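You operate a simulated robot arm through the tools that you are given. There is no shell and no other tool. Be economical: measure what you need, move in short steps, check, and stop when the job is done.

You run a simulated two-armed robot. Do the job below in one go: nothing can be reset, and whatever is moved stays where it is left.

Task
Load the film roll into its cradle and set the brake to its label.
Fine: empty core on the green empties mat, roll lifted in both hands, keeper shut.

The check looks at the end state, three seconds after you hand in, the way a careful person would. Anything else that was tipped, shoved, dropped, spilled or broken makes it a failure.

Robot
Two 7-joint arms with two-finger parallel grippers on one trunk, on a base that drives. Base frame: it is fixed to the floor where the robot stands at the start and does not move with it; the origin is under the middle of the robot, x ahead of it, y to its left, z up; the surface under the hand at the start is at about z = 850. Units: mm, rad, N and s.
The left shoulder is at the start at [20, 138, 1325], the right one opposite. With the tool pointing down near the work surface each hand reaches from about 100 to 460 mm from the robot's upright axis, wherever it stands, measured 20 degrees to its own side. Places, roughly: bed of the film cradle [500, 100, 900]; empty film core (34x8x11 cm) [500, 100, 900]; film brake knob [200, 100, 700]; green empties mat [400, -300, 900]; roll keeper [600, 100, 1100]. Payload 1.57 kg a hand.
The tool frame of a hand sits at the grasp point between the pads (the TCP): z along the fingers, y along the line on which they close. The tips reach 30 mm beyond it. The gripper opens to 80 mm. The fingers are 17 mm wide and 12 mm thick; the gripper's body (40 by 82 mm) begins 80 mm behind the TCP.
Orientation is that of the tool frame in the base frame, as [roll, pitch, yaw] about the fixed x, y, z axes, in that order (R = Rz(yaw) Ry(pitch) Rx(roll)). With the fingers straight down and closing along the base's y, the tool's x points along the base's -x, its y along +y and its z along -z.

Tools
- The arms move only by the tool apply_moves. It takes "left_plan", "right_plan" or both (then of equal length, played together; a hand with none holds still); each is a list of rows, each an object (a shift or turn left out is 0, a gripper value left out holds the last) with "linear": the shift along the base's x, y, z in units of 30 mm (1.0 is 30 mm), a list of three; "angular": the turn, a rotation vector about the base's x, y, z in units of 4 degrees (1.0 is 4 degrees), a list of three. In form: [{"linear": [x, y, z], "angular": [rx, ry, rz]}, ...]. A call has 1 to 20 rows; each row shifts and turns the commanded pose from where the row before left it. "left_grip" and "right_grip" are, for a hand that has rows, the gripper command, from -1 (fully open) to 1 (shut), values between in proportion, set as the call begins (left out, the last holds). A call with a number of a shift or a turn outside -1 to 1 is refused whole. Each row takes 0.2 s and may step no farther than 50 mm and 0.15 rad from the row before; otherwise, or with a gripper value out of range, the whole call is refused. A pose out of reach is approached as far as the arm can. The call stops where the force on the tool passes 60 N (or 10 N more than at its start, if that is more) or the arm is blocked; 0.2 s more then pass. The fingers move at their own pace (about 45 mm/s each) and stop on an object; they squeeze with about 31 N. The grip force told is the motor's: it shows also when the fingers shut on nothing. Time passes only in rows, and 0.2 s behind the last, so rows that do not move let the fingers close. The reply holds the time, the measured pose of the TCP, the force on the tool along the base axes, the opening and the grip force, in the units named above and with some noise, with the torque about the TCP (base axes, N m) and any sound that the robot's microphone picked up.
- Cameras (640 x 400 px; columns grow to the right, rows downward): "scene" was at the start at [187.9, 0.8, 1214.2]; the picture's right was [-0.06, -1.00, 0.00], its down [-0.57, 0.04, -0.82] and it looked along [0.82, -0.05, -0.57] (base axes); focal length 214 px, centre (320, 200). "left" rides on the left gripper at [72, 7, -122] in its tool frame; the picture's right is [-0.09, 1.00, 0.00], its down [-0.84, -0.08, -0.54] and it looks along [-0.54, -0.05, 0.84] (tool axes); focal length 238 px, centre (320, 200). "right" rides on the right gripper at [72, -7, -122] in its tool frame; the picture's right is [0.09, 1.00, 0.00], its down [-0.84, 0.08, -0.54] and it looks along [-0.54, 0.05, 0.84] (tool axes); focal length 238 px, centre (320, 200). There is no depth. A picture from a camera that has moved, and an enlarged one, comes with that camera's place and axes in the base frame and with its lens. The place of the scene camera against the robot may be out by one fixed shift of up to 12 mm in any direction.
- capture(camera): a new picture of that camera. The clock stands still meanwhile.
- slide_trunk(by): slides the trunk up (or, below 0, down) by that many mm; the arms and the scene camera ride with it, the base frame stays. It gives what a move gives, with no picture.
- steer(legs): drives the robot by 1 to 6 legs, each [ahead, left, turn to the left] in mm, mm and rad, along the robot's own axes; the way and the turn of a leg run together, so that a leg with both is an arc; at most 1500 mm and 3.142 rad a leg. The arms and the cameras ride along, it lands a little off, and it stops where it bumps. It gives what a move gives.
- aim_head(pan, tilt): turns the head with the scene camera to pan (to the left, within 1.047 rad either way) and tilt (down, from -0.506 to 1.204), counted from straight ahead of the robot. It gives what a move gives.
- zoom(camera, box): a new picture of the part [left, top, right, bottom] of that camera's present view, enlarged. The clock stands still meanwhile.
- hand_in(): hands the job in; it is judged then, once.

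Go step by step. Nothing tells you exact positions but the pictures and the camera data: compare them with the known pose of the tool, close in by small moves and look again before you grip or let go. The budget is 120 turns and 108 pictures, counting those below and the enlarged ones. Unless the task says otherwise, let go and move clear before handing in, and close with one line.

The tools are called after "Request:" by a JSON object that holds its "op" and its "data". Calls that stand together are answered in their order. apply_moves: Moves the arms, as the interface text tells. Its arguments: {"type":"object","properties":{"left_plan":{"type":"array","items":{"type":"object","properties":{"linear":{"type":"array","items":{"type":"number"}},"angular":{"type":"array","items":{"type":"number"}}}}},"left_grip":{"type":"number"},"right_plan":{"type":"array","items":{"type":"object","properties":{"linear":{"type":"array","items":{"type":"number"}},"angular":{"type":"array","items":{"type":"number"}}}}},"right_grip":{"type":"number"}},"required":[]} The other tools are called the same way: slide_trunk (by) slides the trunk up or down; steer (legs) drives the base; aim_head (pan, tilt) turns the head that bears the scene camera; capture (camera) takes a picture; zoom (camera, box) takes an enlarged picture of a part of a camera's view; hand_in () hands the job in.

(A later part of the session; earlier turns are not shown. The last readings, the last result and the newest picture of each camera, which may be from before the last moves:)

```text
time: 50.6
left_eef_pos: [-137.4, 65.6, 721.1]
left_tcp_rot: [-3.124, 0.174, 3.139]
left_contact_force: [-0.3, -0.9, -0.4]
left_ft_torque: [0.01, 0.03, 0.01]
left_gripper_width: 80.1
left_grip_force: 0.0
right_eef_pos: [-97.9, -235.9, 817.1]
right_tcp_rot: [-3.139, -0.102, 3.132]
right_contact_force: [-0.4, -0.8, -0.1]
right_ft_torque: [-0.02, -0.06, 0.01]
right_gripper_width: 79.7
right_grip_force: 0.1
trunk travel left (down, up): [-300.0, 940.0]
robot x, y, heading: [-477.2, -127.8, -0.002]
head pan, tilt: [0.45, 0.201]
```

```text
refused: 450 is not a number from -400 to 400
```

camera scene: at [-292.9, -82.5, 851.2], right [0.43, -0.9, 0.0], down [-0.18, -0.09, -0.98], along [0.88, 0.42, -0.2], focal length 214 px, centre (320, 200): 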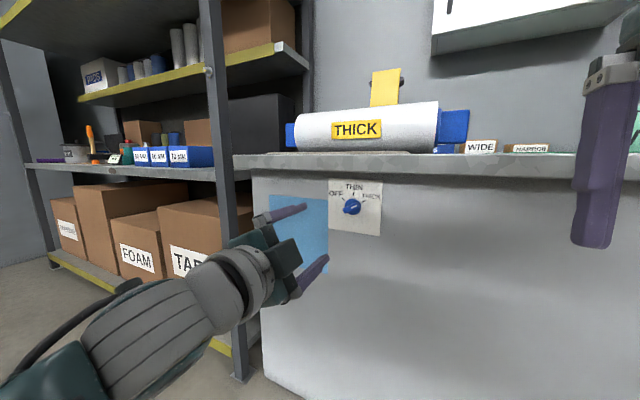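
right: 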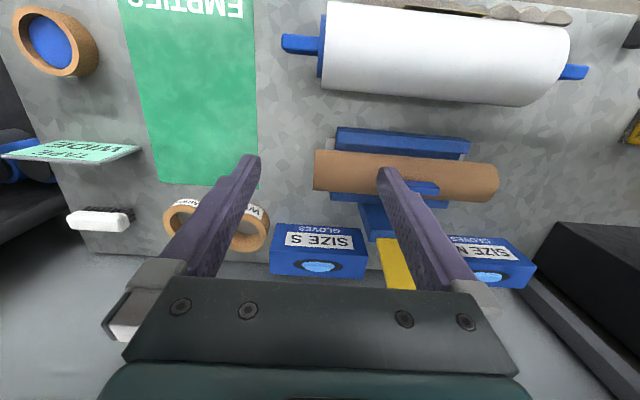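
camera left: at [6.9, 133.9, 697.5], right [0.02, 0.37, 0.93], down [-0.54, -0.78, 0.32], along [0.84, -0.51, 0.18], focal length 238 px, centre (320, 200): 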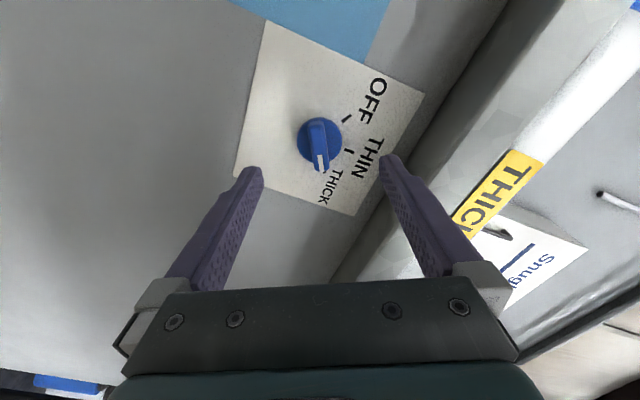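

Request:
{"op": "slide_trunk", "data": {"by": 400}}

Request:
{"op": "apply_moves", "data": {"left_plan": [{"linear": [0, 0.5, 1], "angular": [0, 1, 0]}, {"linear": [0, 0.5, 1], "angular": [0, 1, 0]}, {"linear": [0, 0.5, 0.5], "angular": [0, 0.5, 0]}]}}

Request:
{"op": "steer", "data": {"legs": [[0, 200, 0], [330, 0, 0]]}}

Request:
{"op": "aim_head", "data": {"pan": 0.0, "tilt": 0.75}}

Request:
{"op": "capture", "data": {"camera": "scene"}}

```text
time: 54.4
left_eef_pos: [-138.2, 66.2, 1121.2]
left_tcp_rot: [-3.124, 0.174, 3.138]
left_contact_force: [0.1, 0.4, 0.0]
left_ft_torque: [-0.03, 0.0, -0.03]
left_gripper_width: 80.0
left_grip_force: 0.1
right_eef_pos: [-96.6, -235.9, 1216.7]
right_tcp_rot: [-3.141, -0.102, 3.132]
right_contact_force: [0.6, 0.1, -1.1]
right_ft_torque: [0.02, -0.03, 0.01]
right_gripper_width: 80.0
right_grip_force: 0.0
trunk travel left (down, up): [-700.0, 540.0]
robot x, y, heading: [-477.5, -125.6, -0.004]
head pan, tilt: [0.45, 0.201]
```

```text
time: 55.2
left_eef_pos: [-137.9, 111.4, 1196.3]
left_tcp_rot: [-3.127, -0.005, 3.137]
left_contact_force: [-0.4, -0.3, -0.6]
left_ft_torque: [0.02, 0.0, 0.0]
left_gripper_width: 80.0
left_grip_force: 0.1
right_eef_pos: [-97.2, -236.2, 1217.8]
right_tcp_rot: [3.141, -0.101, 3.13]
right_contact_force: [-0.7, 0.3, 0.2]
right_ft_torque: [-0.02, -0.01, 0.01]
right_gripper_width: 79.7
right_grip_force: 0.0
trunk travel left (down, up): [-700.0, 540.0]
robot x, y, heading: [-477.9, -128.7, -0.004]
head pan, tilt: [0.45, 0.201]
```

```text
time: 58.6
left_eef_pos: [187.3, 311.2, 1196.5]
left_tcp_rot: [-3.124, -0.006, 3.139]
left_contact_force: [0.2, 0.2, 0.1]
left_ft_torque: [-0.01, -0.01, -0.01]
left_gripper_width: 80.1
left_grip_force: 0.1
right_eef_pos: [226.9, -35.5, 1217.5]
right_tcp_rot: [-3.141, -0.101, 3.132]
right_contact_force: [0.1, 0.5, 0.4]
right_ft_torque: [-0.02, -0.03, 0.01]
right_gripper_width: 80.2
right_grip_force: 0.0
trunk travel left (down, up): [-700.0, 540.0]
robot x, y, heading: [-152.9, 72.4, -0.011]
head pan, tilt: [0.45, 0.201]
```

```text
time: 59.5
left_eef_pos: [186.6, 311.9, 1195.4]
left_tcp_rot: [-3.124, -0.006, 3.137]
left_contact_force: [-0.9, -0.3, 0.3]
left_ft_torque: [0.01, 0.02, 0.0]
left_gripper_width: 79.8
left_grip_force: 0.1
right_eef_pos: [228.1, -36.8, 1218.1]
right_tcp_rot: [-3.14, -0.102, 3.132]
right_contact_force: [-0.4, -0.7, -0.3]
right_ft_torque: [-0.03, -0.01, -0.02]
right_gripper_width: 80.2
right_grip_force: 0.1
trunk travel left (down, up): [-700.0, 540.0]
robot x, y, heading: [-153.2, 71.6, -0.009]
head pan, tilt: [0.0, 0.75]
```

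```text
80 pictures are left
camera scene: at [30.1, 76.7, 1201.6], right [-0.01, -1.0, 0.0], down [-0.68, 0.0, -0.73], along [0.73, 0.0, -0.68], focal length 214 px, centre (320, 200)
```

scene: 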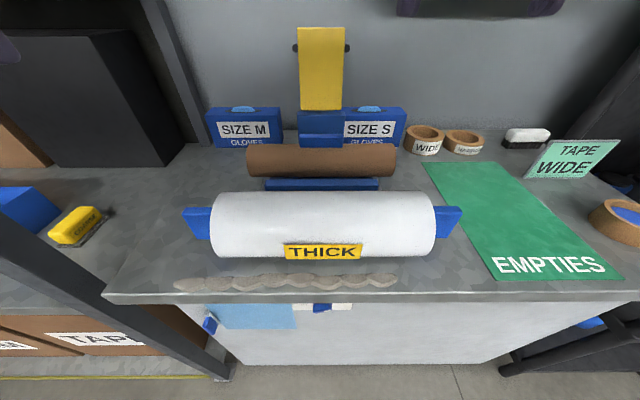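

Request:
{"op": "zoom", "data": {"camera": "scene", "box": [230, 90, 420, 200]}}

Request:
{"op": "zoom", "data": {"camera": "scene", "box": [165, 180, 475, 300]}}

Request:
{"op": "capture", "data": {"camera": "right"}}

```text
3.37 times, centred on (325, 145) of scene
camera zoom: at [30.1, 76.7, 1201.6], right [-0.01, -1.0, 0.0], down [-0.68, 0.0, -0.73], along [0.73, 0.0, -0.68], focal length 722 px, centre (303, 385)
```

zoom: 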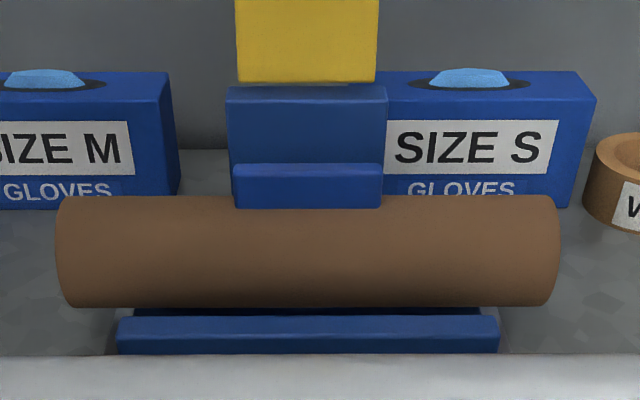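

```text
2.06 times, centred on (320, 240) of scene
camera zoom: at [30.1, 76.7, 1201.6], right [-0.01, -1.0, 0.0], down [-0.68, 0.0, -0.73], along [0.73, 0.0, -0.68], focal length 443 px, centre (320, 117)
```

zoom: 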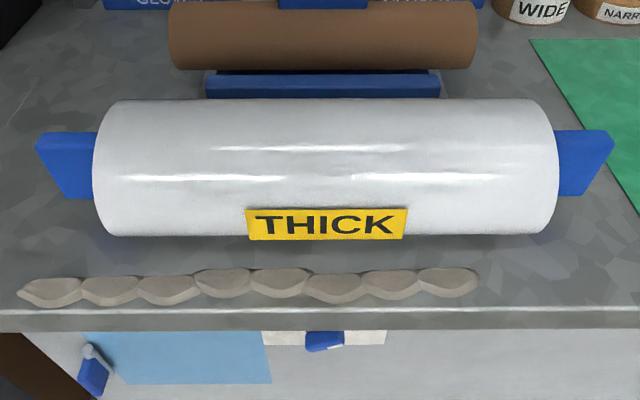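

```text
77 pictures are left
camera right: at [167.1, -43.5, 1346.8], right [-0.08, 1.0, 0.01], down [0.89, 0.07, 0.45], along [0.45, 0.04, -0.89], focal length 238 px, centre (320, 200)
```

right: 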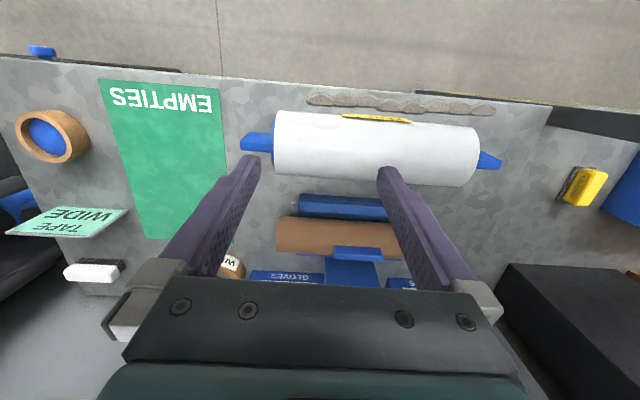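

The core has a blue grip block on top, and the roll has flat lugs at its ends near y ≈ -177 and 321. I'll tuck the left hand in, drive so the right hand is over the core, turn it to close along x, and look down.

Request:
{"op": "apply_moves", "data": {"left_plan": [{"linear": [0, -0.8, 0]}, {"linear": [0, -0.8, 0]}, {"linear": [0, -0.8, 0]}, {"linear": [0, -0.8, 0]}]}}

Request:
{"op": "steer", "data": {"legs": [[0, 78, 0], [150, 0, 0]]}}

Request:
{"op": "apply_moves", "data": {"right_plan": [{"angular": [0, 0, 1]}, {"angular": [0, 0, 1]}, {"angular": [0, 0, 1]}, {"angular": [0, 0, 1]}, {"angular": [0, 0, 1]}, {"angular": [0, 0, 1]}, {"angular": [0, 0, 1]}, {"angular": [0, 0, 1]}, {"angular": [0, 0, 1]}, {"angular": [0, 0, 1]}, {"angular": [0, 0, 1]}, {"angular": [0, 0, 1]}, {"angular": [0, 0, 1]}, {"angular": [0, 0, 1]}, {"angular": [0, 0, 1]}, {"angular": [0, 0, 1]}, {"angular": [0, 0, 1]}, {"angular": [0, 0, 1]}, {"angular": [0, 0, 1]}, {"angular": [0, 0, 1]}]}}

Request:
{"op": "capture", "data": {"camera": "right"}}

```text
time: 60.5
left_eef_pos: [187.5, 215.1, 1195.7]
left_tcp_rot: [-3.125, -0.006, 3.136]
left_contact_force: [0.4, 1.0, -0.5]
left_ft_torque: [0.04, -0.04, 0.02]
left_gripper_width: 79.9
left_grip_force: 0.1
right_eef_pos: [227.9, -35.1, 1217.0]
right_tcp_rot: [-3.14, -0.102, 3.132]
right_contact_force: [-0.4, 0.3, 0.4]
right_ft_torque: [-0.03, -0.02, 0.03]
right_gripper_width: 80.1
right_grip_force: 0.1
trunk travel left (down, up): [-700.0, 540.0]
robot x, y, heading: [-156.4, 71.2, -0.005]
head pan, tilt: [0.0, 0.75]
```

```text
time: 62.4
left_eef_pos: [243.2, 283.0, 1188.6]
left_tcp_rot: [-3.115, -0.009, -3.133]
left_contact_force: [0.7, 0.2, 0.5]
left_ft_torque: [-0.01, 0.01, 0.04]
left_gripper_width: 80.0
left_grip_force: 0.1
right_eef_pos: [285.2, 32.2, 1210.1]
right_tcp_rot: [-3.131, -0.118, -3.139]
right_contact_force: [-0.1, 0.2, -0.5]
right_ft_torque: [-0.03, -0.04, -0.01]
right_gripper_width: 80.1
right_grip_force: 0.1
trunk travel left (down, up): [-700.0, 540.0]
robot x, y, heading: [-85.7, 140.4, 0.011]
head pan, tilt: [0.0, 0.75]
stopped in leg 2: the robot was blocked; the commanded pose is now the measured one
```

```text
time: 66.6
left_eef_pos: [244.7, 282.2, 1191.8]
left_tcp_rot: [-3.111, -0.007, -3.135]
left_contact_force: [0.0, -0.2, 1.1]
left_ft_torque: [0.01, -0.01, 0.0]
left_gripper_width: 80.0
left_grip_force: 0.1
right_eef_pos: [283.7, 32.4, 1204.7]
right_tcp_rot: [3.112, -0.121, -1.733]
right_contact_force: [-0.4, 0.6, 0.2]
right_ft_torque: [-0.01, 0.02, -0.03]
right_gripper_width: 80.1
right_grip_force: 0.1
trunk travel left (down, up): [-700.0, 540.0]
robot x, y, heading: [-80.8, 141.4, 0.003]
head pan, tilt: [0.0, 0.75]
```

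```text
76 pictures are left
camera right: at [284.3, -26.5, 1336.1], right [-1.0, 0.07, 0.04], down [0.08, 0.89, 0.44], along [0.0, 0.44, -0.9], focal length 238 px, centre (320, 200)
```

right: 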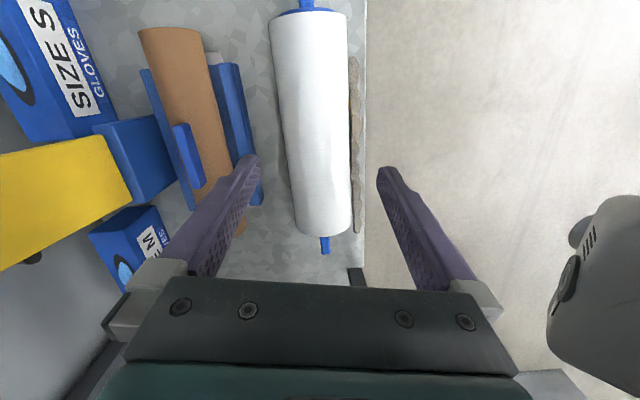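

Something blocked the base, perhaps the left elbow or the base's left side against the shelf upright. I'll back off slightly and look left.

Request:
{"op": "steer", "data": {"legs": [[-40, 0, 0]]}}

Request:
{"op": "aim_head", "data": {"pan": 1.0, "tilt": 0.6}}

Request:
{"op": "capture", "data": {"camera": "scene"}}

Request:
{"op": "aim_head", "data": {"pan": 0.35, "tilt": 1.2}}

Request:
{"op": "capture", "data": {"camera": "scene"}}

```text
time: 67.5
left_eef_pos: [220.6, 290.1, 1200.3]
left_tcp_rot: [-3.123, 0.011, -3.134]
left_contact_force: [-0.5, 1.4, -0.1]
left_ft_torque: [0.0, 0.0, -0.02]
left_gripper_width: 80.4
left_grip_force: 0.1
right_eef_pos: [260.4, 39.0, 1212.0]
right_tcp_rot: [3.13, -0.108, -1.742]
right_contact_force: [0.8, 0.2, 0.0]
right_ft_torque: [0.02, -0.03, -0.02]
right_gripper_width: 79.8
right_grip_force: 0.0
trunk travel left (down, up): [-700.0, 540.0]
robot x, y, heading: [-119.0, 146.6, 0.008]
head pan, tilt: [0.0, 0.75]
```

```text
time: 68.8
left_eef_pos: [220.3, 289.4, 1200.1]
left_tcp_rot: [-3.123, 0.01, -3.134]
left_contact_force: [-1.0, 0.7, 0.0]
left_ft_torque: [-0.02, -0.01, 0.0]
left_gripper_width: 80.1
left_grip_force: 0.1
right_eef_pos: [259.3, 38.6, 1211.0]
right_tcp_rot: [3.129, -0.109, -1.74]
right_contact_force: [0.4, 0.0, -0.5]
right_ft_torque: [-0.01, -0.02, -0.01]
right_gripper_width: 80.1
right_grip_force: 0.1
trunk travel left (down, up): [-700.0, 540.0]
robot x, y, heading: [-118.9, 143.4, 0.01]
head pan, tilt: [1.0, 0.6]
```

```text
75 pictures are left
camera scene: at [28.2, 223.7, 1214.4], right [0.84, -0.54, 0.0], down [-0.3, -0.48, -0.82], along [0.44, 0.7, -0.57], focal length 214 px, centre (320, 200)
```

scene: 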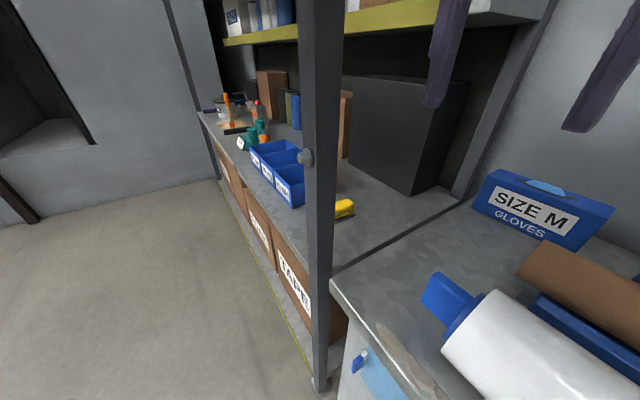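

```text
time: 69.8
left_eef_pos: [220.8, 290.9, 1199.7]
left_tcp_rot: [-3.122, 0.011, -3.136]
left_contact_force: [0.2, -0.1, 0.4]
left_ft_torque: [0.02, 0.03, -0.01]
left_gripper_width: 80.1
left_grip_force: 0.1
right_eef_pos: [260.3, 39.7, 1211.7]
right_tcp_rot: [3.129, -0.11, -1.742]
right_contact_force: [0.6, -0.1, 0.1]
right_ft_torque: [0.0, -0.01, -0.03]
right_gripper_width: 80.0
right_grip_force: 0.0
trunk travel left (down, up): [-700.0, 540.0]
robot x, y, heading: [-121.0, 141.6, 0.002]
head pan, tilt: [0.351, 1.201]
```

```text
74 pictures are left
camera scene: at [33.2, 168.7, 1169.9], right [0.35, -0.94, 0.0], down [-0.87, -0.33, -0.36], along [0.34, 0.13, -0.93], focal length 214 px, centre (320, 200)
```

scene: 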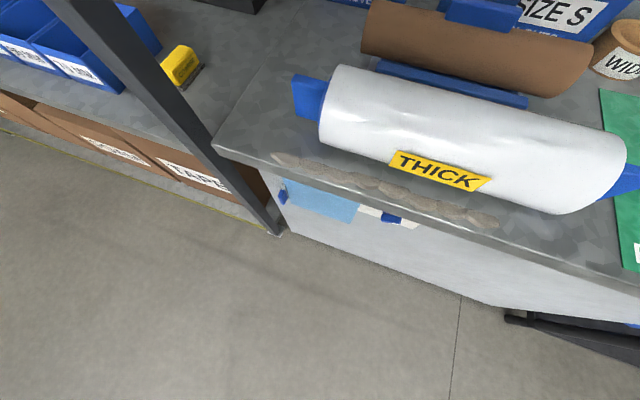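

The upright at (205, 473) is what blocked us, and nothing was disturbed. I'll work from y≈65 instead and lower the trunk for more reach.

Request:
{"op": "steer", "data": {"legs": [[0, -75, 0], [120, 0, 0]]}}

Request:
{"op": "slide_trunk", "data": {"by": -120}}

Request:
{"op": "apply_moves", "data": {"right_plan": [{"linear": [0, 0, 0.5], "angular": [0, 0, 1]}, {"linear": [0, 0, 0.5], "angular": [0, 0, 1]}]}}

Request:
{"op": "capture", "data": {"camera": "right"}}

```text
time: 71.6
left_eef_pos: [338.9, 215.9, 1198.6]
left_tcp_rot: [-3.123, 0.01, -3.136]
left_contact_force: [-0.5, 0.1, 0.9]
left_ft_torque: [-0.02, -0.02, 0.01]
left_gripper_width: 80.2
left_grip_force: 0.1
right_eef_pos: [377.5, -35.5, 1210.9]
right_tcp_rot: [3.129, -0.108, -1.742]
right_contact_force: [-0.4, 0.0, 0.1]
right_ft_torque: [-0.01, 0.01, 0.01]
right_gripper_width: 80.1
right_grip_force: 0.1
trunk travel left (down, up): [-700.0, 540.0]
robot x, y, heading: [-2.7, 70.4, 0.006]
head pan, tilt: [0.351, 1.201]
```

```text
time: 73.1
left_eef_pos: [338.6, 215.3, 1079.6]
left_tcp_rot: [-3.122, 0.01, -3.136]
left_contact_force: [0.3, 0.7, 0.0]
left_ft_torque: [-0.01, -0.02, 0.01]
left_gripper_width: 79.9
left_grip_force: 0.1
right_eef_pos: [377.1, -36.4, 1090.5]
right_tcp_rot: [3.127, -0.108, -1.742]
right_contact_force: [0.1, 0.3, 0.2]
right_ft_torque: [-0.01, 0.01, 0.0]
right_gripper_width: 79.9
right_grip_force: 0.0
trunk travel left (down, up): [-580.0, 660.0]
robot x, y, heading: [-1.1, 69.7, 0.004]
head pan, tilt: [0.351, 1.201]
```

```text
time: 73.9
left_eef_pos: [339.2, 216.8, 1078.6]
left_tcp_rot: [-3.123, 0.011, -3.136]
left_contact_force: [0.1, 0.5, -0.1]
left_ft_torque: [-0.03, -0.03, -0.02]
left_gripper_width: 80.2
left_grip_force: 0.0
right_eef_pos: [367.7, -39.1, 1083.2]
right_tcp_rot: [3.015, -0.109, -1.605]
right_contact_force: [-0.5, 0.3, -0.3]
right_ft_torque: [-0.02, 0.03, 0.04]
right_gripper_width: 80.2
right_grip_force: 0.1
trunk travel left (down, up): [-580.0, 660.0]
robot x, y, heading: [-1.9, 71.6, 0.005]
head pan, tilt: [0.351, 1.201]
stopped in row 2 (right hand): the arm was blocked; the commanded pose is now the measured one
```

```text
73 pictures are left
camera right: at [386.3, -100.6, 1211.9], right [-0.99, -0.05, 0.13], down [0.02, 0.89, 0.45], along [-0.14, 0.45, -0.88], focal length 238 px, centre (320, 200)
```

right: 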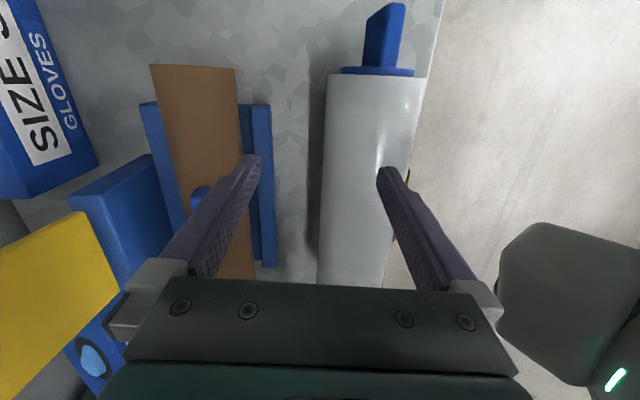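

The +90° turn hits the right wrist's limit, so I'll turn the other way, to the opposite side.

Request:
{"op": "apply_moves", "data": {"right_plan": [{"linear": [0, -0.2, 0.2], "angular": [0, 0, -1]}, {"linear": [0, -0.2, 0.2], "angular": [0, 0, -1]}, {"linear": [0, -0.2, 0.2], "angular": [0, 0, -1]}, {"linear": [0, 0, 0.2], "angular": [0, 0, -1]}, {"linear": [0, 0, 0.2], "angular": [0, 0, -1]}, {"angular": [0, 0, -1]}, {"angular": [0, 0, -1]}, {"angular": [0, 0, -1]}, {"angular": [0, 0, -1]}, {"angular": [0, 0, -1]}, {"angular": [0, 0, -1]}, {"angular": [0, 0, -1]}, {"angular": [0, 0, -1]}, {"angular": [0, 0, -1]}, {"angular": [0, 0, -1]}, {"angular": [0, 0, -1]}, {"angular": [0, 0, -1]}, {"angular": [0, 0, -1]}, {"angular": [0, 0, -1]}, {"angular": [0, 0, -1]}]}}

Request:
{"op": "apply_moves", "data": {"right_plan": [{"angular": [0, 0, -1]}, {"angular": [0, 0, -1]}, {"angular": [0, 0, -1]}, {"angular": [0, 0, -1]}, {"angular": [0, 0, -1]}, {"angular": [0, 0, -1]}, {"angular": [0, 0, -1]}, {"angular": [0, 0, -1]}, {"angular": [0, 0, -1]}, {"angular": [0, 0, -1]}, {"angular": [0, 0, -1]}, {"angular": [0, 0, -1]}, {"angular": [0, 0, -1]}, {"angular": [0, 0, -1]}, {"angular": [0, 0, -1]}, {"angular": [0, 0, -1]}, {"angular": [0, 0, -1]}, {"angular": [0, 0, -1]}, {"angular": [0, 0, -1]}, {"angular": [0, 0, -1]}]}}

Request:
{"op": "apply_moves", "data": {"right_plan": [{"angular": [0, 0, -1]}, {"angular": [0, 0, -1]}, {"angular": [0, 0, -1]}, {"angular": [0, 0, -1]}, {"angular": [0, 0, -1]}, {"angular": [-0.8, 0.9, 0]}, {"angular": [-0.75, 0.9, 0]}]}}

Request:
{"op": "capture", "data": {"camera": "right"}}

```text
time: 78.1
left_eef_pos: [339.3, 217.1, 1081.1]
left_tcp_rot: [-3.123, 0.011, -3.133]
left_contact_force: [-0.3, 0.3, -0.4]
left_ft_torque: [0.0, -0.02, 0.0]
left_gripper_width: 80.0
left_grip_force: 0.1
right_eef_pos: [365.7, -56.1, 1109.2]
right_tcp_rot: [3.023, -0.124, -2.994]
right_contact_force: [0.5, -0.6, -0.4]
right_ft_torque: [0.0, 0.0, -0.01]
right_gripper_width: 80.1
right_grip_force: 0.1
trunk travel left (down, up): [-580.0, 660.0]
robot x, y, heading: [1.2, 66.8, 0.008]
head pan, tilt: [0.351, 1.201]
```

```text
time: 82.3
left_eef_pos: [339.2, 217.0, 1079.6]
left_tcp_rot: [-3.124, 0.011, -3.135]
left_contact_force: [0.4, -0.9, 0.1]
left_ft_torque: [0.01, -0.03, 0.0]
left_gripper_width: 80.1
left_grip_force: 0.0
right_eef_pos: [368.1, -57.6, 1114.1]
right_tcp_rot: [3.02, -0.111, 1.884]
right_contact_force: [0.0, 0.0, -0.1]
right_ft_torque: [0.01, 0.04, -0.01]
right_gripper_width: 79.8
right_grip_force: 0.0
trunk travel left (down, up): [-580.0, 660.0]
robot x, y, heading: [-1.5, 68.3, 0.01]
head pan, tilt: [0.351, 1.201]
```

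```text
time: 83.9
left_eef_pos: [338.1, 215.7, 1078.8]
left_tcp_rot: [-3.122, 0.009, -3.135]
left_contact_force: [0.3, -0.6, -0.4]
left_ft_torque: [-0.01, -0.02, -0.03]
left_gripper_width: 80.1
left_grip_force: 0.1
right_eef_pos: [364.7, -61.4, 1100.5]
right_tcp_rot: [-3.104, 0.007, 1.521]
right_contact_force: [0.0, 0.7, 0.4]
right_ft_torque: [-0.02, 0.03, 0.02]
right_gripper_width: 80.0
right_grip_force: 0.1
trunk travel left (down, up): [-580.0, 660.0]
robot x, y, heading: [-2.9, 74.1, 0.008]
head pan, tilt: [0.351, 1.201]
```

```text
72 pictures are left
camera right: at [365.3, 10.0, 1223.8], right [1.0, 0.04, -0.04], down [0.06, -0.84, 0.54], along [-0.01, -0.55, -0.84], focal length 238 px, centre (320, 200)
```

right: 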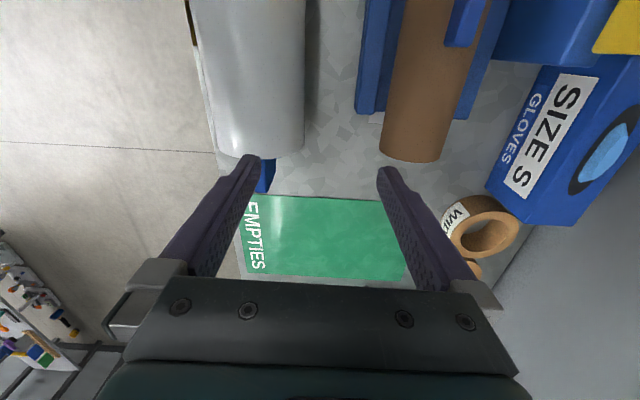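

Request:
{"op": "apply_moves", "data": {"left_plan": [{"linear": [-0.5, 0.2, 0.3]}, {"linear": [-0.5, 0.2, 0.3]}, {"linear": [-0.5, 0.2, 0.3]}, {"linear": [-0.5, 0.2, 0.3]}, {"linear": [-0.5, 0.2, 0.3]}, {"linear": [-0.5, 0.2, 0.3]}], "right_plan": [{"linear": [0.5, 0.7, 0.2]}, {"linear": [0.5, 0.7, 0.2]}, {"linear": [0.5, 0.7, 0.1], "angular": [-0.2, 0, 0.35]}, {"linear": [0.5, 0.7, 0], "angular": [-0.2, 0, 0.35]}, {"linear": [0.5, 0.7, 0]}, {"linear": [0.5, 0.7, 0]}]}}

Request:
{"op": "capture", "data": {"camera": "right"}}

```text
time: 84.8
left_eef_pos: [275.4, 247.4, 1061.0]
left_tcp_rot: [3.029, -0.152, -3.127]
left_contact_force: [0.3, 0.3, 0.1]
left_ft_torque: [0.04, -0.03, -0.01]
left_gripper_width: 79.9
left_grip_force: 0.2
right_eef_pos: [404.3, -1.7, 1085.9]
right_tcp_rot: [-3.032, 0.021, 1.542]
right_contact_force: [0.8, 0.3, -0.9]
right_ft_torque: [0.01, -0.02, 0.03]
right_gripper_width: 80.0
right_grip_force: 0.0
trunk travel left (down, up): [-580.0, 660.0]
robot x, y, heading: [-2.7, 66.4, 0.007]
head pan, tilt: [0.351, 1.201]
stopped in row 4 (left hand): the arm was blocked; the commanded pose is now the measured one
```

```text
71 pictures are left
camera right: at [413.0, 71.4, 1208.1], right [0.99, 0.06, -0.11], down [0.11, -0.83, 0.55], along [-0.06, -0.56, -0.83], focal length 238 px, centre (320, 200)
```

right: 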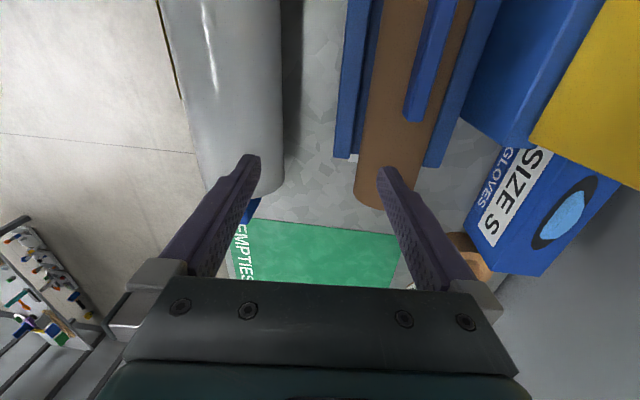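

Lowering the trunk leaves little upward room for the arms, but there is enough going down. I'll continue with the right hand over the handle and level it.

Request:
{"op": "apply_moves", "data": {"right_plan": [{"linear": [0.4, 0.5, -0.1], "angular": [0.15, -0.8, 0]}, {"linear": [0.4, 0.5, -0.2], "angular": [0.15, -0.8, 0]}, {"linear": [0.4, 0.5, -0.2]}, {"linear": [0.4, 0.5, -0.2]}, {"linear": [0, 0.3, -0.2]}]}}

Request:
{"op": "capture", "data": {"camera": "right"}}

Request:
{"op": "aim_head", "data": {"pan": 0.0, "tilt": 0.5}}

Request:
{"op": "capture", "data": {"camera": "scene"}}

```text
time: 86.0
left_eef_pos: [275.2, 245.7, 1061.9]
left_tcp_rot: [3.029, -0.154, -3.125]
left_contact_force: [0.2, 0.6, 0.0]
left_ft_torque: [-0.02, 0.0, -0.01]
left_gripper_width: 79.9
left_grip_force: 0.1
right_eef_pos: [438.9, 56.0, 1057.3]
right_tcp_rot: [3.138, -0.004, 1.544]
right_contact_force: [-0.6, 0.2, -0.4]
right_ft_torque: [-0.01, -0.01, -0.02]
right_gripper_width: 80.0
right_grip_force: 0.1
right hand out of reach, approached as far as the arm can: row 4
trunk travel left (down, up): [-580.0, 660.0]
robot x, y, heading: [1.2, 68.2, 0.007]
head pan, tilt: [0.351, 1.201]
```

```text
70 pictures are left
camera right: at [433.6, 126.0, 1180.1], right [1.0, 0.07, 0.0], down [0.05, -0.84, 0.54], along [0.04, -0.54, -0.84], focal length 238 px, centre (320, 200)
```

right: 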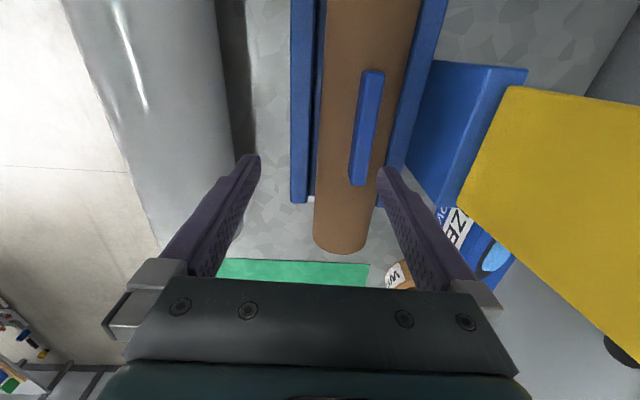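

```text
time: 87.1
left_eef_pos: [275.1, 246.2, 1061.3]
left_tcp_rot: [3.032, -0.151, -3.124]
left_contact_force: [0.4, -1.1, -0.3]
left_ft_torque: [0.02, -0.03, -0.01]
left_gripper_width: 80.1
left_grip_force: 0.1
right_eef_pos: [438.9, 55.1, 1056.6]
right_tcp_rot: [3.138, -0.003, 1.544]
right_contact_force: [0.0, -0.2, 0.2]
right_ft_torque: [-0.02, 0.02, -0.01]
right_gripper_width: 80.1
right_grip_force: 0.0
trunk travel left (down, up): [-580.0, 660.0]
robot x, y, heading: [-2.3, 64.4, -0.001]
head pan, tilt: [0.0, 0.499]
```

```text
69 pictures are left
camera scene: at [190.0, 74.0, 1103.4], right [0.0, -1.0, 0.0], down [-0.48, 0.0, -0.88], along [0.88, 0.0, -0.48], focal length 214 px, centre (320, 200)
```

scene: 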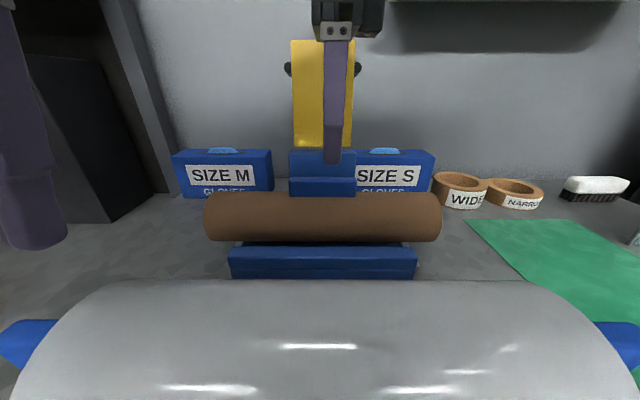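

The handle is at about (479, 68, 968), just a thin bar. I'll try lowering and reaching further.

Request:
{"op": "apply_moves", "data": {"right_plan": [{"linear": [0.3, 0.1, -0.7]}, {"linear": [0.4, 0.1, -0.6]}, {"linear": [0.4, 0.1, 0], "angular": [0, 0, 0.3]}, {"linear": [0.3, 0.1, 0]}]}}

```text
time: 88.1
left_eef_pos: [276.0, 246.0, 1060.9]
left_tcp_rot: [3.033, -0.151, -3.125]
left_contact_force: [-0.3, -0.6, 0.4]
left_ft_torque: [0.03, -0.01, -0.02]
left_gripper_width: 79.8
left_grip_force: 0.0
right_eef_pos: [444.1, 52.1, 1011.7]
right_tcp_rot: [3.137, -0.004, 1.563]
right_contact_force: [0.0, 0.1, 0.1]
right_ft_torque: [0.02, -0.02, 0.01]
right_gripper_width: 80.0
right_grip_force: 0.0
right hand out of reach, approached as far as the arm can: row 1, 2, 3, 4
trunk travel left (down, up): [-580.0, 660.0]
robot x, y, heading: [1.5, 66.9, 0.002]
head pan, tilt: [0.0, 0.499]
```

The reach falls short. The base seems unobstructed ahead, so I'll raise slightly, drive 50 mm forward, and look.

Request:
{"op": "slide_trunk", "data": {"by": 50}}

Request:
{"op": "steer", "data": {"legs": [[50, 0, 0]]}}

Request:
{"op": "capture", "data": {"camera": "right"}}

```text
time: 89.0
left_eef_pos: [276.7, 246.7, 1112.3]
left_tcp_rot: [3.032, -0.152, -3.126]
left_contact_force: [1.1, -0.5, -0.1]
left_ft_torque: [-0.04, 0.01, -0.01]
left_gripper_width: 80.0
left_grip_force: 0.0
right_eef_pos: [445.5, 50.5, 1063.2]
right_tcp_rot: [3.139, -0.003, 1.564]
right_contact_force: [-0.4, -0.7, 0.1]
right_ft_torque: [0.0, 0.0, 0.0]
right_gripper_width: 79.9
right_grip_force: 0.0
trunk travel left (down, up): [-630.0, 610.0]
robot x, y, heading: [-1.5, 70.5, -0.0]
head pan, tilt: [0.0, 0.499]
```

```text
time: 89.9
left_eef_pos: [324.5, 234.6, 1108.4]
left_tcp_rot: [3.045, -0.155, -3.127]
left_contact_force: [-0.6, 0.4, -0.1]
left_ft_torque: [0.04, 0.03, 0.0]
left_gripper_width: 80.2
left_grip_force: 0.1
right_eef_pos: [493.0, 38.3, 1061.6]
right_tcp_rot: [-3.139, 0.01, 1.562]
right_contact_force: [0.3, 0.3, -0.3]
right_ft_torque: [0.0, -0.01, 0.0]
right_gripper_width: 80.2
right_grip_force: 0.0
trunk travel left (down, up): [-630.0, 610.0]
robot x, y, heading: [53.3, 69.4, 0.008]
head pan, tilt: [0.0, 0.499]
```

```text
68 pictures are left
camera right: at [485.6, 110.0, 1183.4], right [1.0, 0.08, 0.0], down [0.07, -0.83, 0.55], along [0.04, -0.55, -0.83], focal length 238 px, centre (320, 200)
```

right: 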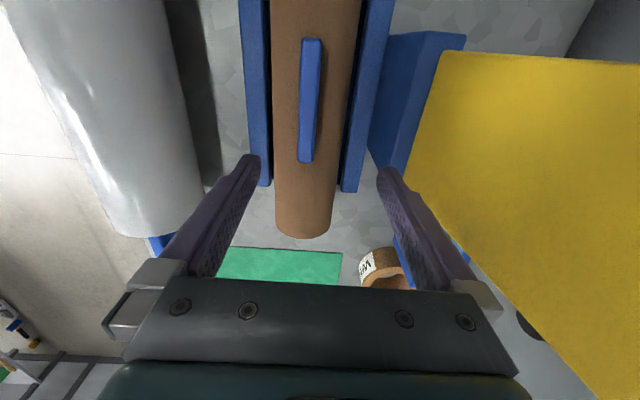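

The handle centre is near (478, 67), top around z≈983. I'll align over it and descend partway.

Request:
{"op": "apply_moves", "data": {"right_plan": [{"linear": [-0.25, 0.5, 0]}, {"linear": [-0.25, 0.45, -0.3]}, {"linear": [0, 0, -0.8]}, {"linear": [0, 0, -0.8]}]}}

Request:
{"op": "capture", "data": {"camera": "right"}}

Request:
{"op": "zoom", "data": {"camera": "scene", "box": [200, 40, 460, 260]}}

```text
time: 90.9
left_eef_pos: [323.6, 235.2, 1107.8]
left_tcp_rot: [3.044, -0.157, -3.127]
left_contact_force: [-1.1, 0.5, -0.9]
left_ft_torque: [0.0, -0.01, -0.01]
left_gripper_width: 80.1
left_grip_force: 0.1
right_eef_pos: [474.8, 66.3, 1004.1]
right_tcp_rot: [-3.14, 0.006, 1.563]
right_contact_force: [-0.3, -0.3, -0.4]
right_ft_torque: [-0.01, 0.01, -0.01]
right_gripper_width: 80.1
right_grip_force: 0.1
trunk travel left (down, up): [-630.0, 610.0]
robot x, y, heading: [48.4, 68.4, -0.002]
head pan, tilt: [0.0, 0.499]
```

```text
67 pictures are left
camera right: at [470.3, 138.2, 1126.4], right [1.0, 0.08, 0.0], down [0.07, -0.83, 0.55], along [0.04, -0.55, -0.84], focal length 238 px, centre (320, 200)
```

right: 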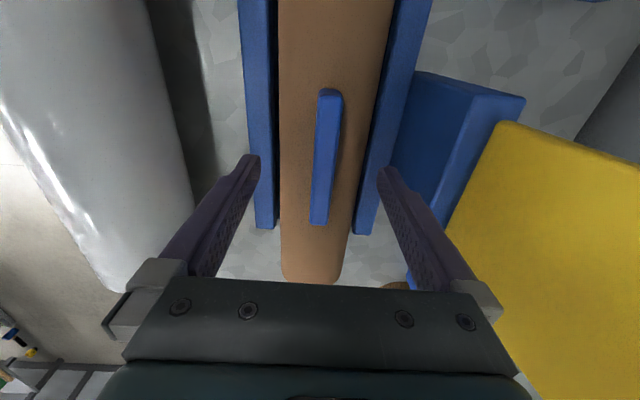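

```text
1.82 times, centred on (330, 150) of scene
camera zoom: at [238.1, 63.3, 1152.9], right [0.0, -1.0, 0.01], down [-0.48, -0.01, -0.88], along [0.88, -0.01, -0.48], focal length 390 px, centre (302, 291)
```

zoom: 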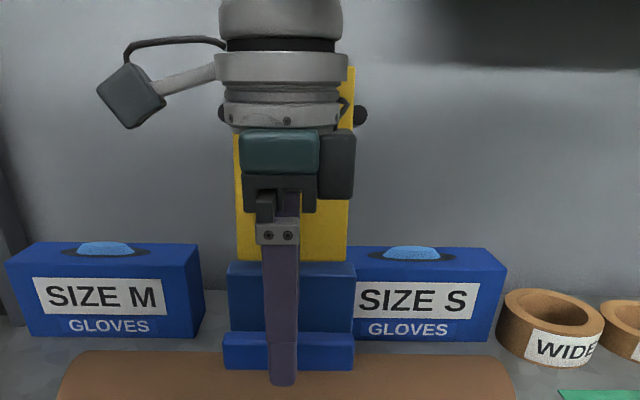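

Request:
{"op": "apply_moves", "data": {"right_plan": [{"linear": [0.1, 0.12, -0.2]}, {"linear": [0, 0, -0.35]}, {"linear": [0, 0, 0]}]}}

Request:
{"op": "capture", "data": {"camera": "right"}}

Request:
{"op": "zoom", "data": {"camera": "scene", "box": [260, 140, 390, 240]}}

```text
time: 91.7
left_eef_pos: [324.6, 235.3, 1108.0]
left_tcp_rot: [3.044, -0.158, -3.126]
left_contact_force: [0.6, 0.4, -0.1]
left_ft_torque: [0.0, 0.01, -0.02]
left_gripper_width: 80.0
left_grip_force: 0.0
right_eef_pos: [475.5, 69.8, 987.8]
right_tcp_rot: [-3.141, 0.009, 1.563]
right_contact_force: [0.1, 0.1, 0.1]
right_ft_torque: [0.02, 0.0, 0.0]
right_gripper_width: 80.1
right_grip_force: 0.0
right hand out of reach, approached as far as the arm can: row 1
trunk travel left (down, up): [-630.0, 610.0]
robot x, y, heading: [48.5, 68.8, 0.001]
head pan, tilt: [0.0, 0.499]
```

```text
65 pictures are left
camera right: at [468.6, 141.0, 1110.6], right [1.0, 0.08, 0.0], down [0.07, -0.83, 0.55], along [0.04, -0.55, -0.84], focal length 238 px, centre (320, 200)
```

right: 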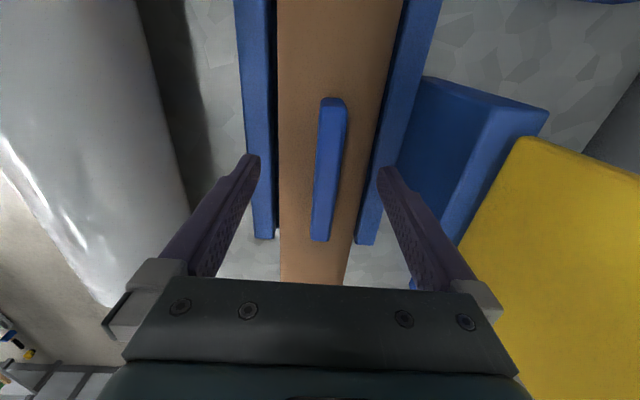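

```text
4.00 times, centred on (325, 190) of scene
camera zoom: at [238.2, 63.3, 1153.1], right [0.0, -1.0, 0.01], down [-0.48, -0.01, -0.88], along [0.88, -0.01, -0.48], focal length 858 px, centre (300, 240)
```

zoom: 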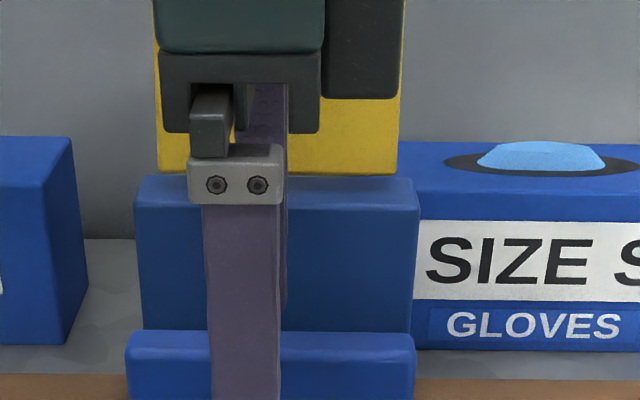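

Request:
{"op": "zoom", "data": {"camera": "scene", "box": [260, 200, 390, 300]}}

```text
4.00 times, centred on (325, 250) of scene
camera zoom: at [238.2, 63.3, 1153.1], right [0.0, -1.0, 0.01], down [-0.48, -0.01, -0.88], along [0.88, -0.01, -0.48], focal length 858 px, centre (300, 0)
```

zoom: 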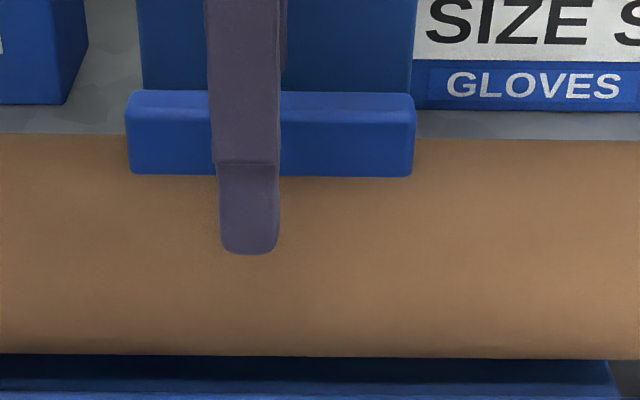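

The fingers straddle the handle at a good depth, so I'll close.

Request:
{"op": "apply_moves", "data": {"right_plan": [{}, {}, {}, {}, {}, {}, {}], "right_grip": 1}}

Request:
{"op": "capture", "data": {"camera": "right"}}

```text
time: 93.3
left_eef_pos: [325.0, 235.0, 1108.6]
left_tcp_rot: [3.044, -0.156, -3.128]
left_contact_force: [-0.2, 0.0, -0.3]
left_ft_torque: [0.02, 0.01, -0.02]
left_gripper_width: 80.0
left_grip_force: 0.1
right_eef_pos: [474.9, 68.3, 987.5]
right_tcp_rot: [-3.14, 0.012, 1.563]
right_contact_force: [-0.6, 0.2, 0.6]
right_ft_torque: [-0.02, 0.04, -0.03]
right_gripper_width: 15.4
right_grip_force: 30.6
trunk travel left (down, up): [-630.0, 610.0]
robot x, y, heading: [51.0, 67.2, 0.0]
head pan, tilt: [0.0, 0.499]
```

```text
62 pictures are left
camera right: at [468.8, 140.9, 1110.8], right [1.0, 0.08, 0.0], down [0.07, -0.83, 0.55], along [0.04, -0.55, -0.84], focal length 238 px, centre (320, 200)
```

right: 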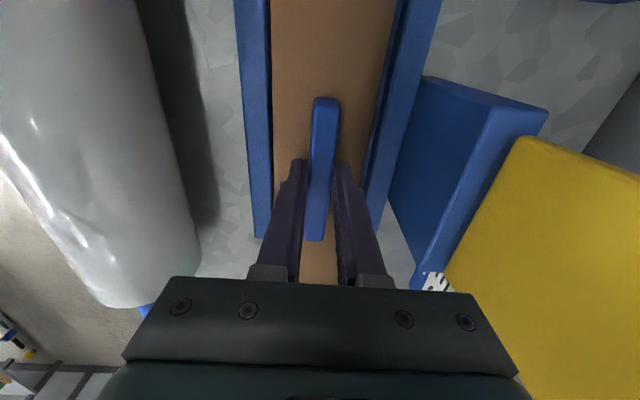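

Gripped (15 mm handle). I'll lift with the trunk.

Request:
{"op": "slide_trunk", "data": {"by": 40}}

Request:
{"op": "capture", "data": {"camera": "scene"}}

```text
time: 94.2
left_eef_pos: [325.4, 235.4, 1149.1]
left_tcp_rot: [3.042, -0.154, -3.13]
left_contact_force: [0.8, 0.6, -0.5]
left_ft_torque: [0.01, -0.01, -0.01]
left_gripper_width: 80.2
left_grip_force: 0.1
right_eef_pos: [476.0, 69.6, 1028.5]
right_tcp_rot: [-3.14, 0.01, 1.562]
right_contact_force: [0.3, -0.1, -2.5]
right_ft_torque: [0.01, -0.02, -0.01]
right_gripper_width: 15.3
right_grip_force: 30.9
trunk travel left (down, up): [-670.0, 570.0]
robot x, y, heading: [53.1, 68.5, -0.002]
head pan, tilt: [0.0, 0.499]
```

```text
61 pictures are left
camera scene: at [239.3, 63.0, 1193.7], right [0.0, -1.0, 0.02], down [-0.48, -0.01, -0.88], along [0.88, -0.01, -0.48], focal length 214 px, centre (320, 200)
```

scene: 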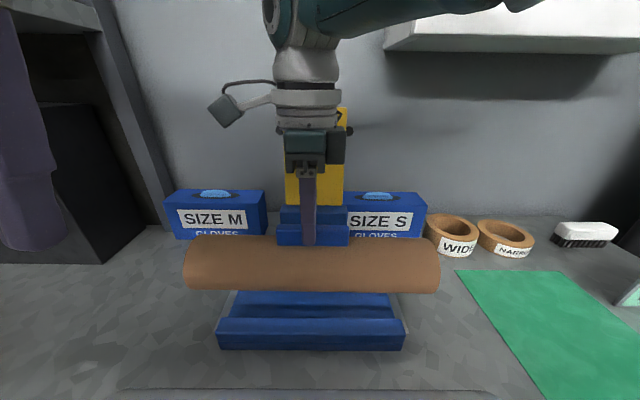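

The core came up cleanly. I'll raise more, shift the base right towards the mat, and swing the core to lie along x.

Request:
{"op": "slide_trunk", "data": {"by": 80}}

Request:
{"op": "steer", "data": {"legs": [[0, -284, 0]]}}

Request:
{"op": "apply_moves", "data": {"right_plan": [{"linear": [-0.2, -0.4, 0], "angular": [0, 0, 1]}, {"linear": [-0.2, -0.4, 0], "angular": [0, 0, 1]}, {"linear": [-0.2, -0.4, 0], "angular": [0, 0, 1]}, {"linear": [-0.2, -0.4, 0], "angular": [0, 0, 1]}, {"linear": [-0.2, -0.4, 0], "angular": [0, 0, 1]}, {"linear": [-0.2, -0.4, 0], "angular": [0, 0, 1]}, {"linear": [-0.2, -0.4, 0], "angular": [0, 0, 1]}, {"linear": [-0.2, -0.4, 0], "angular": [0, 0, 1]}, {"linear": [-0.2, -0.3, 0], "angular": [0, 0, 1]}, {"linear": [-0.2, -0.3, 0], "angular": [0, 0, 1]}, {"angular": [0, 0, 1]}, {"angular": [0, 0, 1]}, {"angular": [0, 0, 1]}, {"angular": [0, 0, 1]}, {"angular": [0, 0, 1]}, {"angular": [0, 0, 1]}, {"angular": [0, 0, 1]}, {"angular": [0, 0, 1]}, {"angular": [0, 0, 1]}, {"angular": [0, 0, 1]}]}}

Request:
{"op": "apply_moves", "data": {"right_plan": [{"angular": [0, 0, 1]}, {"angular": [0, 0, 1]}, {"angular": [0, 0, 0.6]}]}}

Request:
{"op": "aim_head", "data": {"pan": -0.3, "tilt": 0.8}}

Request:
{"op": "capture", "data": {"camera": "scene"}}

Request:
{"op": "capture", "data": {"camera": "right"}}

```text
time: 95.3
left_eef_pos: [324.7, 234.0, 1228.6]
left_tcp_rot: [3.049, -0.155, -3.13]
left_contact_force: [0.6, -0.4, -0.2]
left_ft_torque: [0.01, -0.01, 0.0]
left_gripper_width: 80.2
left_grip_force: 0.0
right_eef_pos: [475.1, 67.3, 1109.4]
right_tcp_rot: [-3.141, 0.011, 1.562]
right_contact_force: [0.3, 0.1, -2.5]
right_ft_torque: [0.0, -0.03, 0.02]
right_gripper_width: 15.5
right_grip_force: 31.4
trunk travel left (down, up): [-750.0, 490.0]
robot x, y, heading: [44.3, 63.7, -0.0]
head pan, tilt: [0.0, 0.499]
```

```text
time: 97.3
left_eef_pos: [326.6, -34.7, 1231.8]
left_tcp_rot: [3.029, -0.154, -3.121]
left_contact_force: [-0.6, 0.8, -0.2]
left_ft_torque: [0.0, -0.03, 0.03]
left_gripper_width: 79.8
left_grip_force: 0.1
right_eef_pos: [479.7, -198.1, 1109.2]
right_tcp_rot: [3.139, -0.005, 1.566]
right_contact_force: [0.1, 0.5, -2.1]
right_ft_torque: [0.03, 0.02, -0.02]
right_gripper_width: 15.7
right_grip_force: 30.9
trunk travel left (down, up): [-750.0, 490.0]
robot x, y, heading: [51.2, -212.7, 0.002]
head pan, tilt: [0.0, 0.499]
```

```text
time: 101.5
left_eef_pos: [327.1, -35.0, 1231.6]
left_tcp_rot: [3.029, -0.153, -3.122]
left_contact_force: [-1.4, 0.0, 0.4]
left_ft_torque: [0.0, -0.03, -0.01]
left_gripper_width: 80.1
left_grip_force: 0.1
right_eef_pos: [418.4, -312.7, 1109.9]
right_tcp_rot: [3.139, -0.006, 2.964]
right_contact_force: [-0.6, 0.7, -3.3]
right_ft_torque: [-0.02, 0.0, 0.0]
right_gripper_width: 15.6
right_grip_force: 31.0
trunk travel left (down, up): [-750.0, 490.0]
robot x, y, heading: [53.3, -213.3, 0.006]
head pan, tilt: [0.0, 0.499]
```

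```text
time: 102.3
left_eef_pos: [327.2, -34.6, 1231.7]
left_tcp_rot: [3.03, -0.154, -3.121]
left_contact_force: [0.0, 0.4, -0.3]
left_ft_torque: [0.01, -0.02, -0.01]
left_gripper_width: 79.8
left_grip_force: 0.0
right_eef_pos: [419.2, -314.0, 1109.5]
right_tcp_rot: [3.14, -0.005, -3.138]
right_contact_force: [0.1, -0.4, -1.9]
right_ft_torque: [-0.02, 0.0, -0.02]
right_gripper_width: 15.5
right_grip_force: 31.0
trunk travel left (down, up): [-750.0, 490.0]
robot x, y, heading: [51.5, -216.5, 0.006]
head pan, tilt: [0.0, 0.499]
```

```text
time: 103.1
left_eef_pos: [326.8, -34.5, 1231.9]
left_tcp_rot: [3.031, -0.153, -3.121]
left_contact_force: [0.5, -0.8, -0.8]
left_ft_torque: [0.03, 0.0, -0.02]
left_gripper_width: 80.0
left_grip_force: 0.1
right_eef_pos: [419.7, -312.1, 1109.7]
right_tcp_rot: [3.141, -0.006, -3.139]
right_contact_force: [0.5, 0.7, -2.5]
right_ft_torque: [0.04, 0.03, 0.02]
right_gripper_width: 15.5
right_grip_force: 30.8
trunk travel left (down, up): [-750.0, 490.0]
robot x, y, heading: [52.2, -216.1, 0.009]
head pan, tilt: [-0.3, 0.799]
```

```text
60 pictures are left
camera scene: at [227.6, -231.3, 1247.6], right [-0.29, -0.96, 0.0], down [-0.69, 0.21, -0.7], along [0.67, -0.2, -0.72], focal length 214 px, centre (320, 200)
```

scene: 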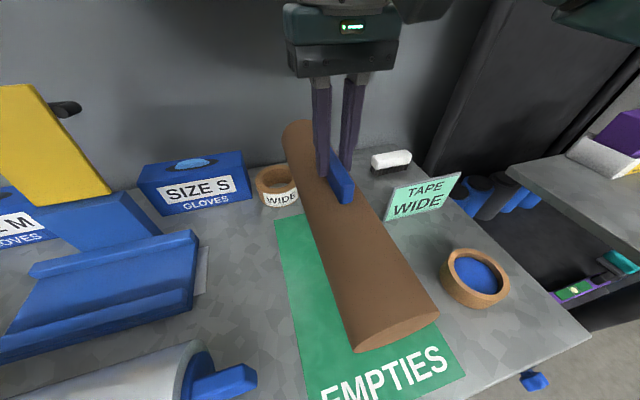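

```text
59 pictures are left
camera right: at [347.0, -321.3, 1233.3], right [-0.09, 1.0, 0.0], down [0.84, 0.08, 0.54], along [0.54, 0.05, -0.84], focal length 238 px, centre (320, 200)
```

right: 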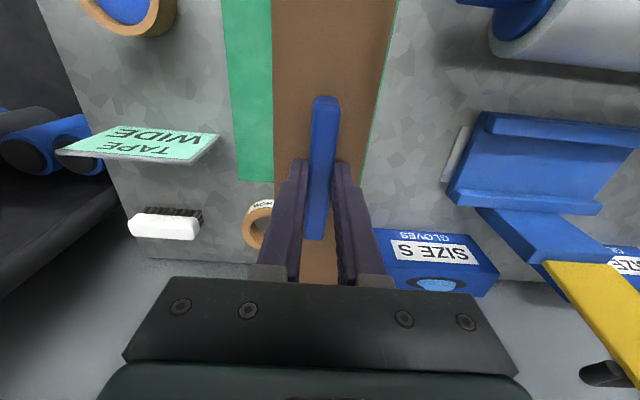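

I'll move over the mat centre (384, -338) and lower in steps.

Request:
{"op": "apply_moves", "data": {"right_plan": [{"linear": [-0.6, -0.4, -0.2]}, {"linear": [-0.6, -0.4, -0.5]}, {"linear": [0, 0, -0.8]}, {"linear": [0, 0, -0.8]}, {"linear": [0, 0, -0.8]}, {"linear": [0, 0, -0.8]}]}}

Request:
{"op": "capture", "data": {"camera": "scene"}}

Request:
{"op": "capture", "data": {"camera": "right"}}

```text
time: 104.5
left_eef_pos: [325.9, -35.2, 1232.9]
left_tcp_rot: [3.03, -0.154, -3.12]
left_contact_force: [1.0, -0.3, 0.4]
left_ft_torque: [0.01, 0.0, 0.02]
left_gripper_width: 80.1
left_grip_force: 0.0
right_eef_pos: [382.3, -335.8, 992.1]
right_tcp_rot: [3.139, -0.006, -3.141]
right_contact_force: [0.5, -0.2, -3.7]
right_ft_torque: [0.01, 0.0, -0.01]
right_gripper_width: 15.7
right_grip_force: 31.0
trunk travel left (down, up): [-750.0, 490.0]
robot x, y, heading: [54.3, -214.7, -0.003]
head pan, tilt: [-0.3, 0.799]
```

```text
58 pictures are left
camera scene: at [227.6, -231.4, 1247.5], right [-0.29, -0.96, 0.0], down [-0.69, 0.21, -0.7], along [0.67, -0.2, -0.72], focal length 214 px, centre (320, 200)
```

scene: 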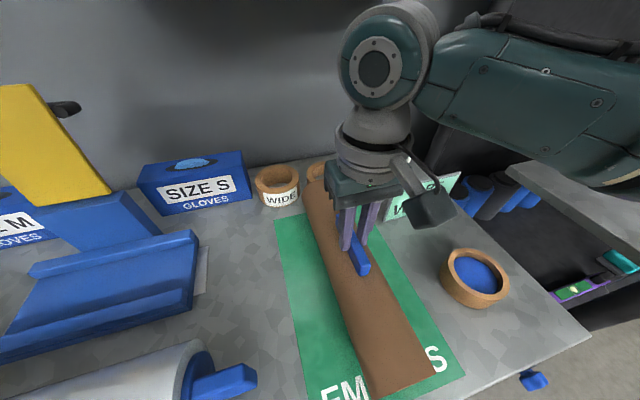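

```text
57 pictures are left
camera right: at [310.7, -344.0, 1115.9], right [-0.09, 1.0, 0.0], down [0.84, 0.08, 0.54], along [0.54, 0.05, -0.84], focal length 238 px, centre (320, 200)
```

right: 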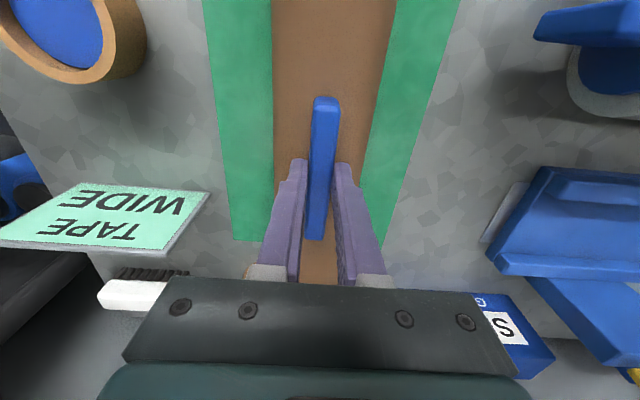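

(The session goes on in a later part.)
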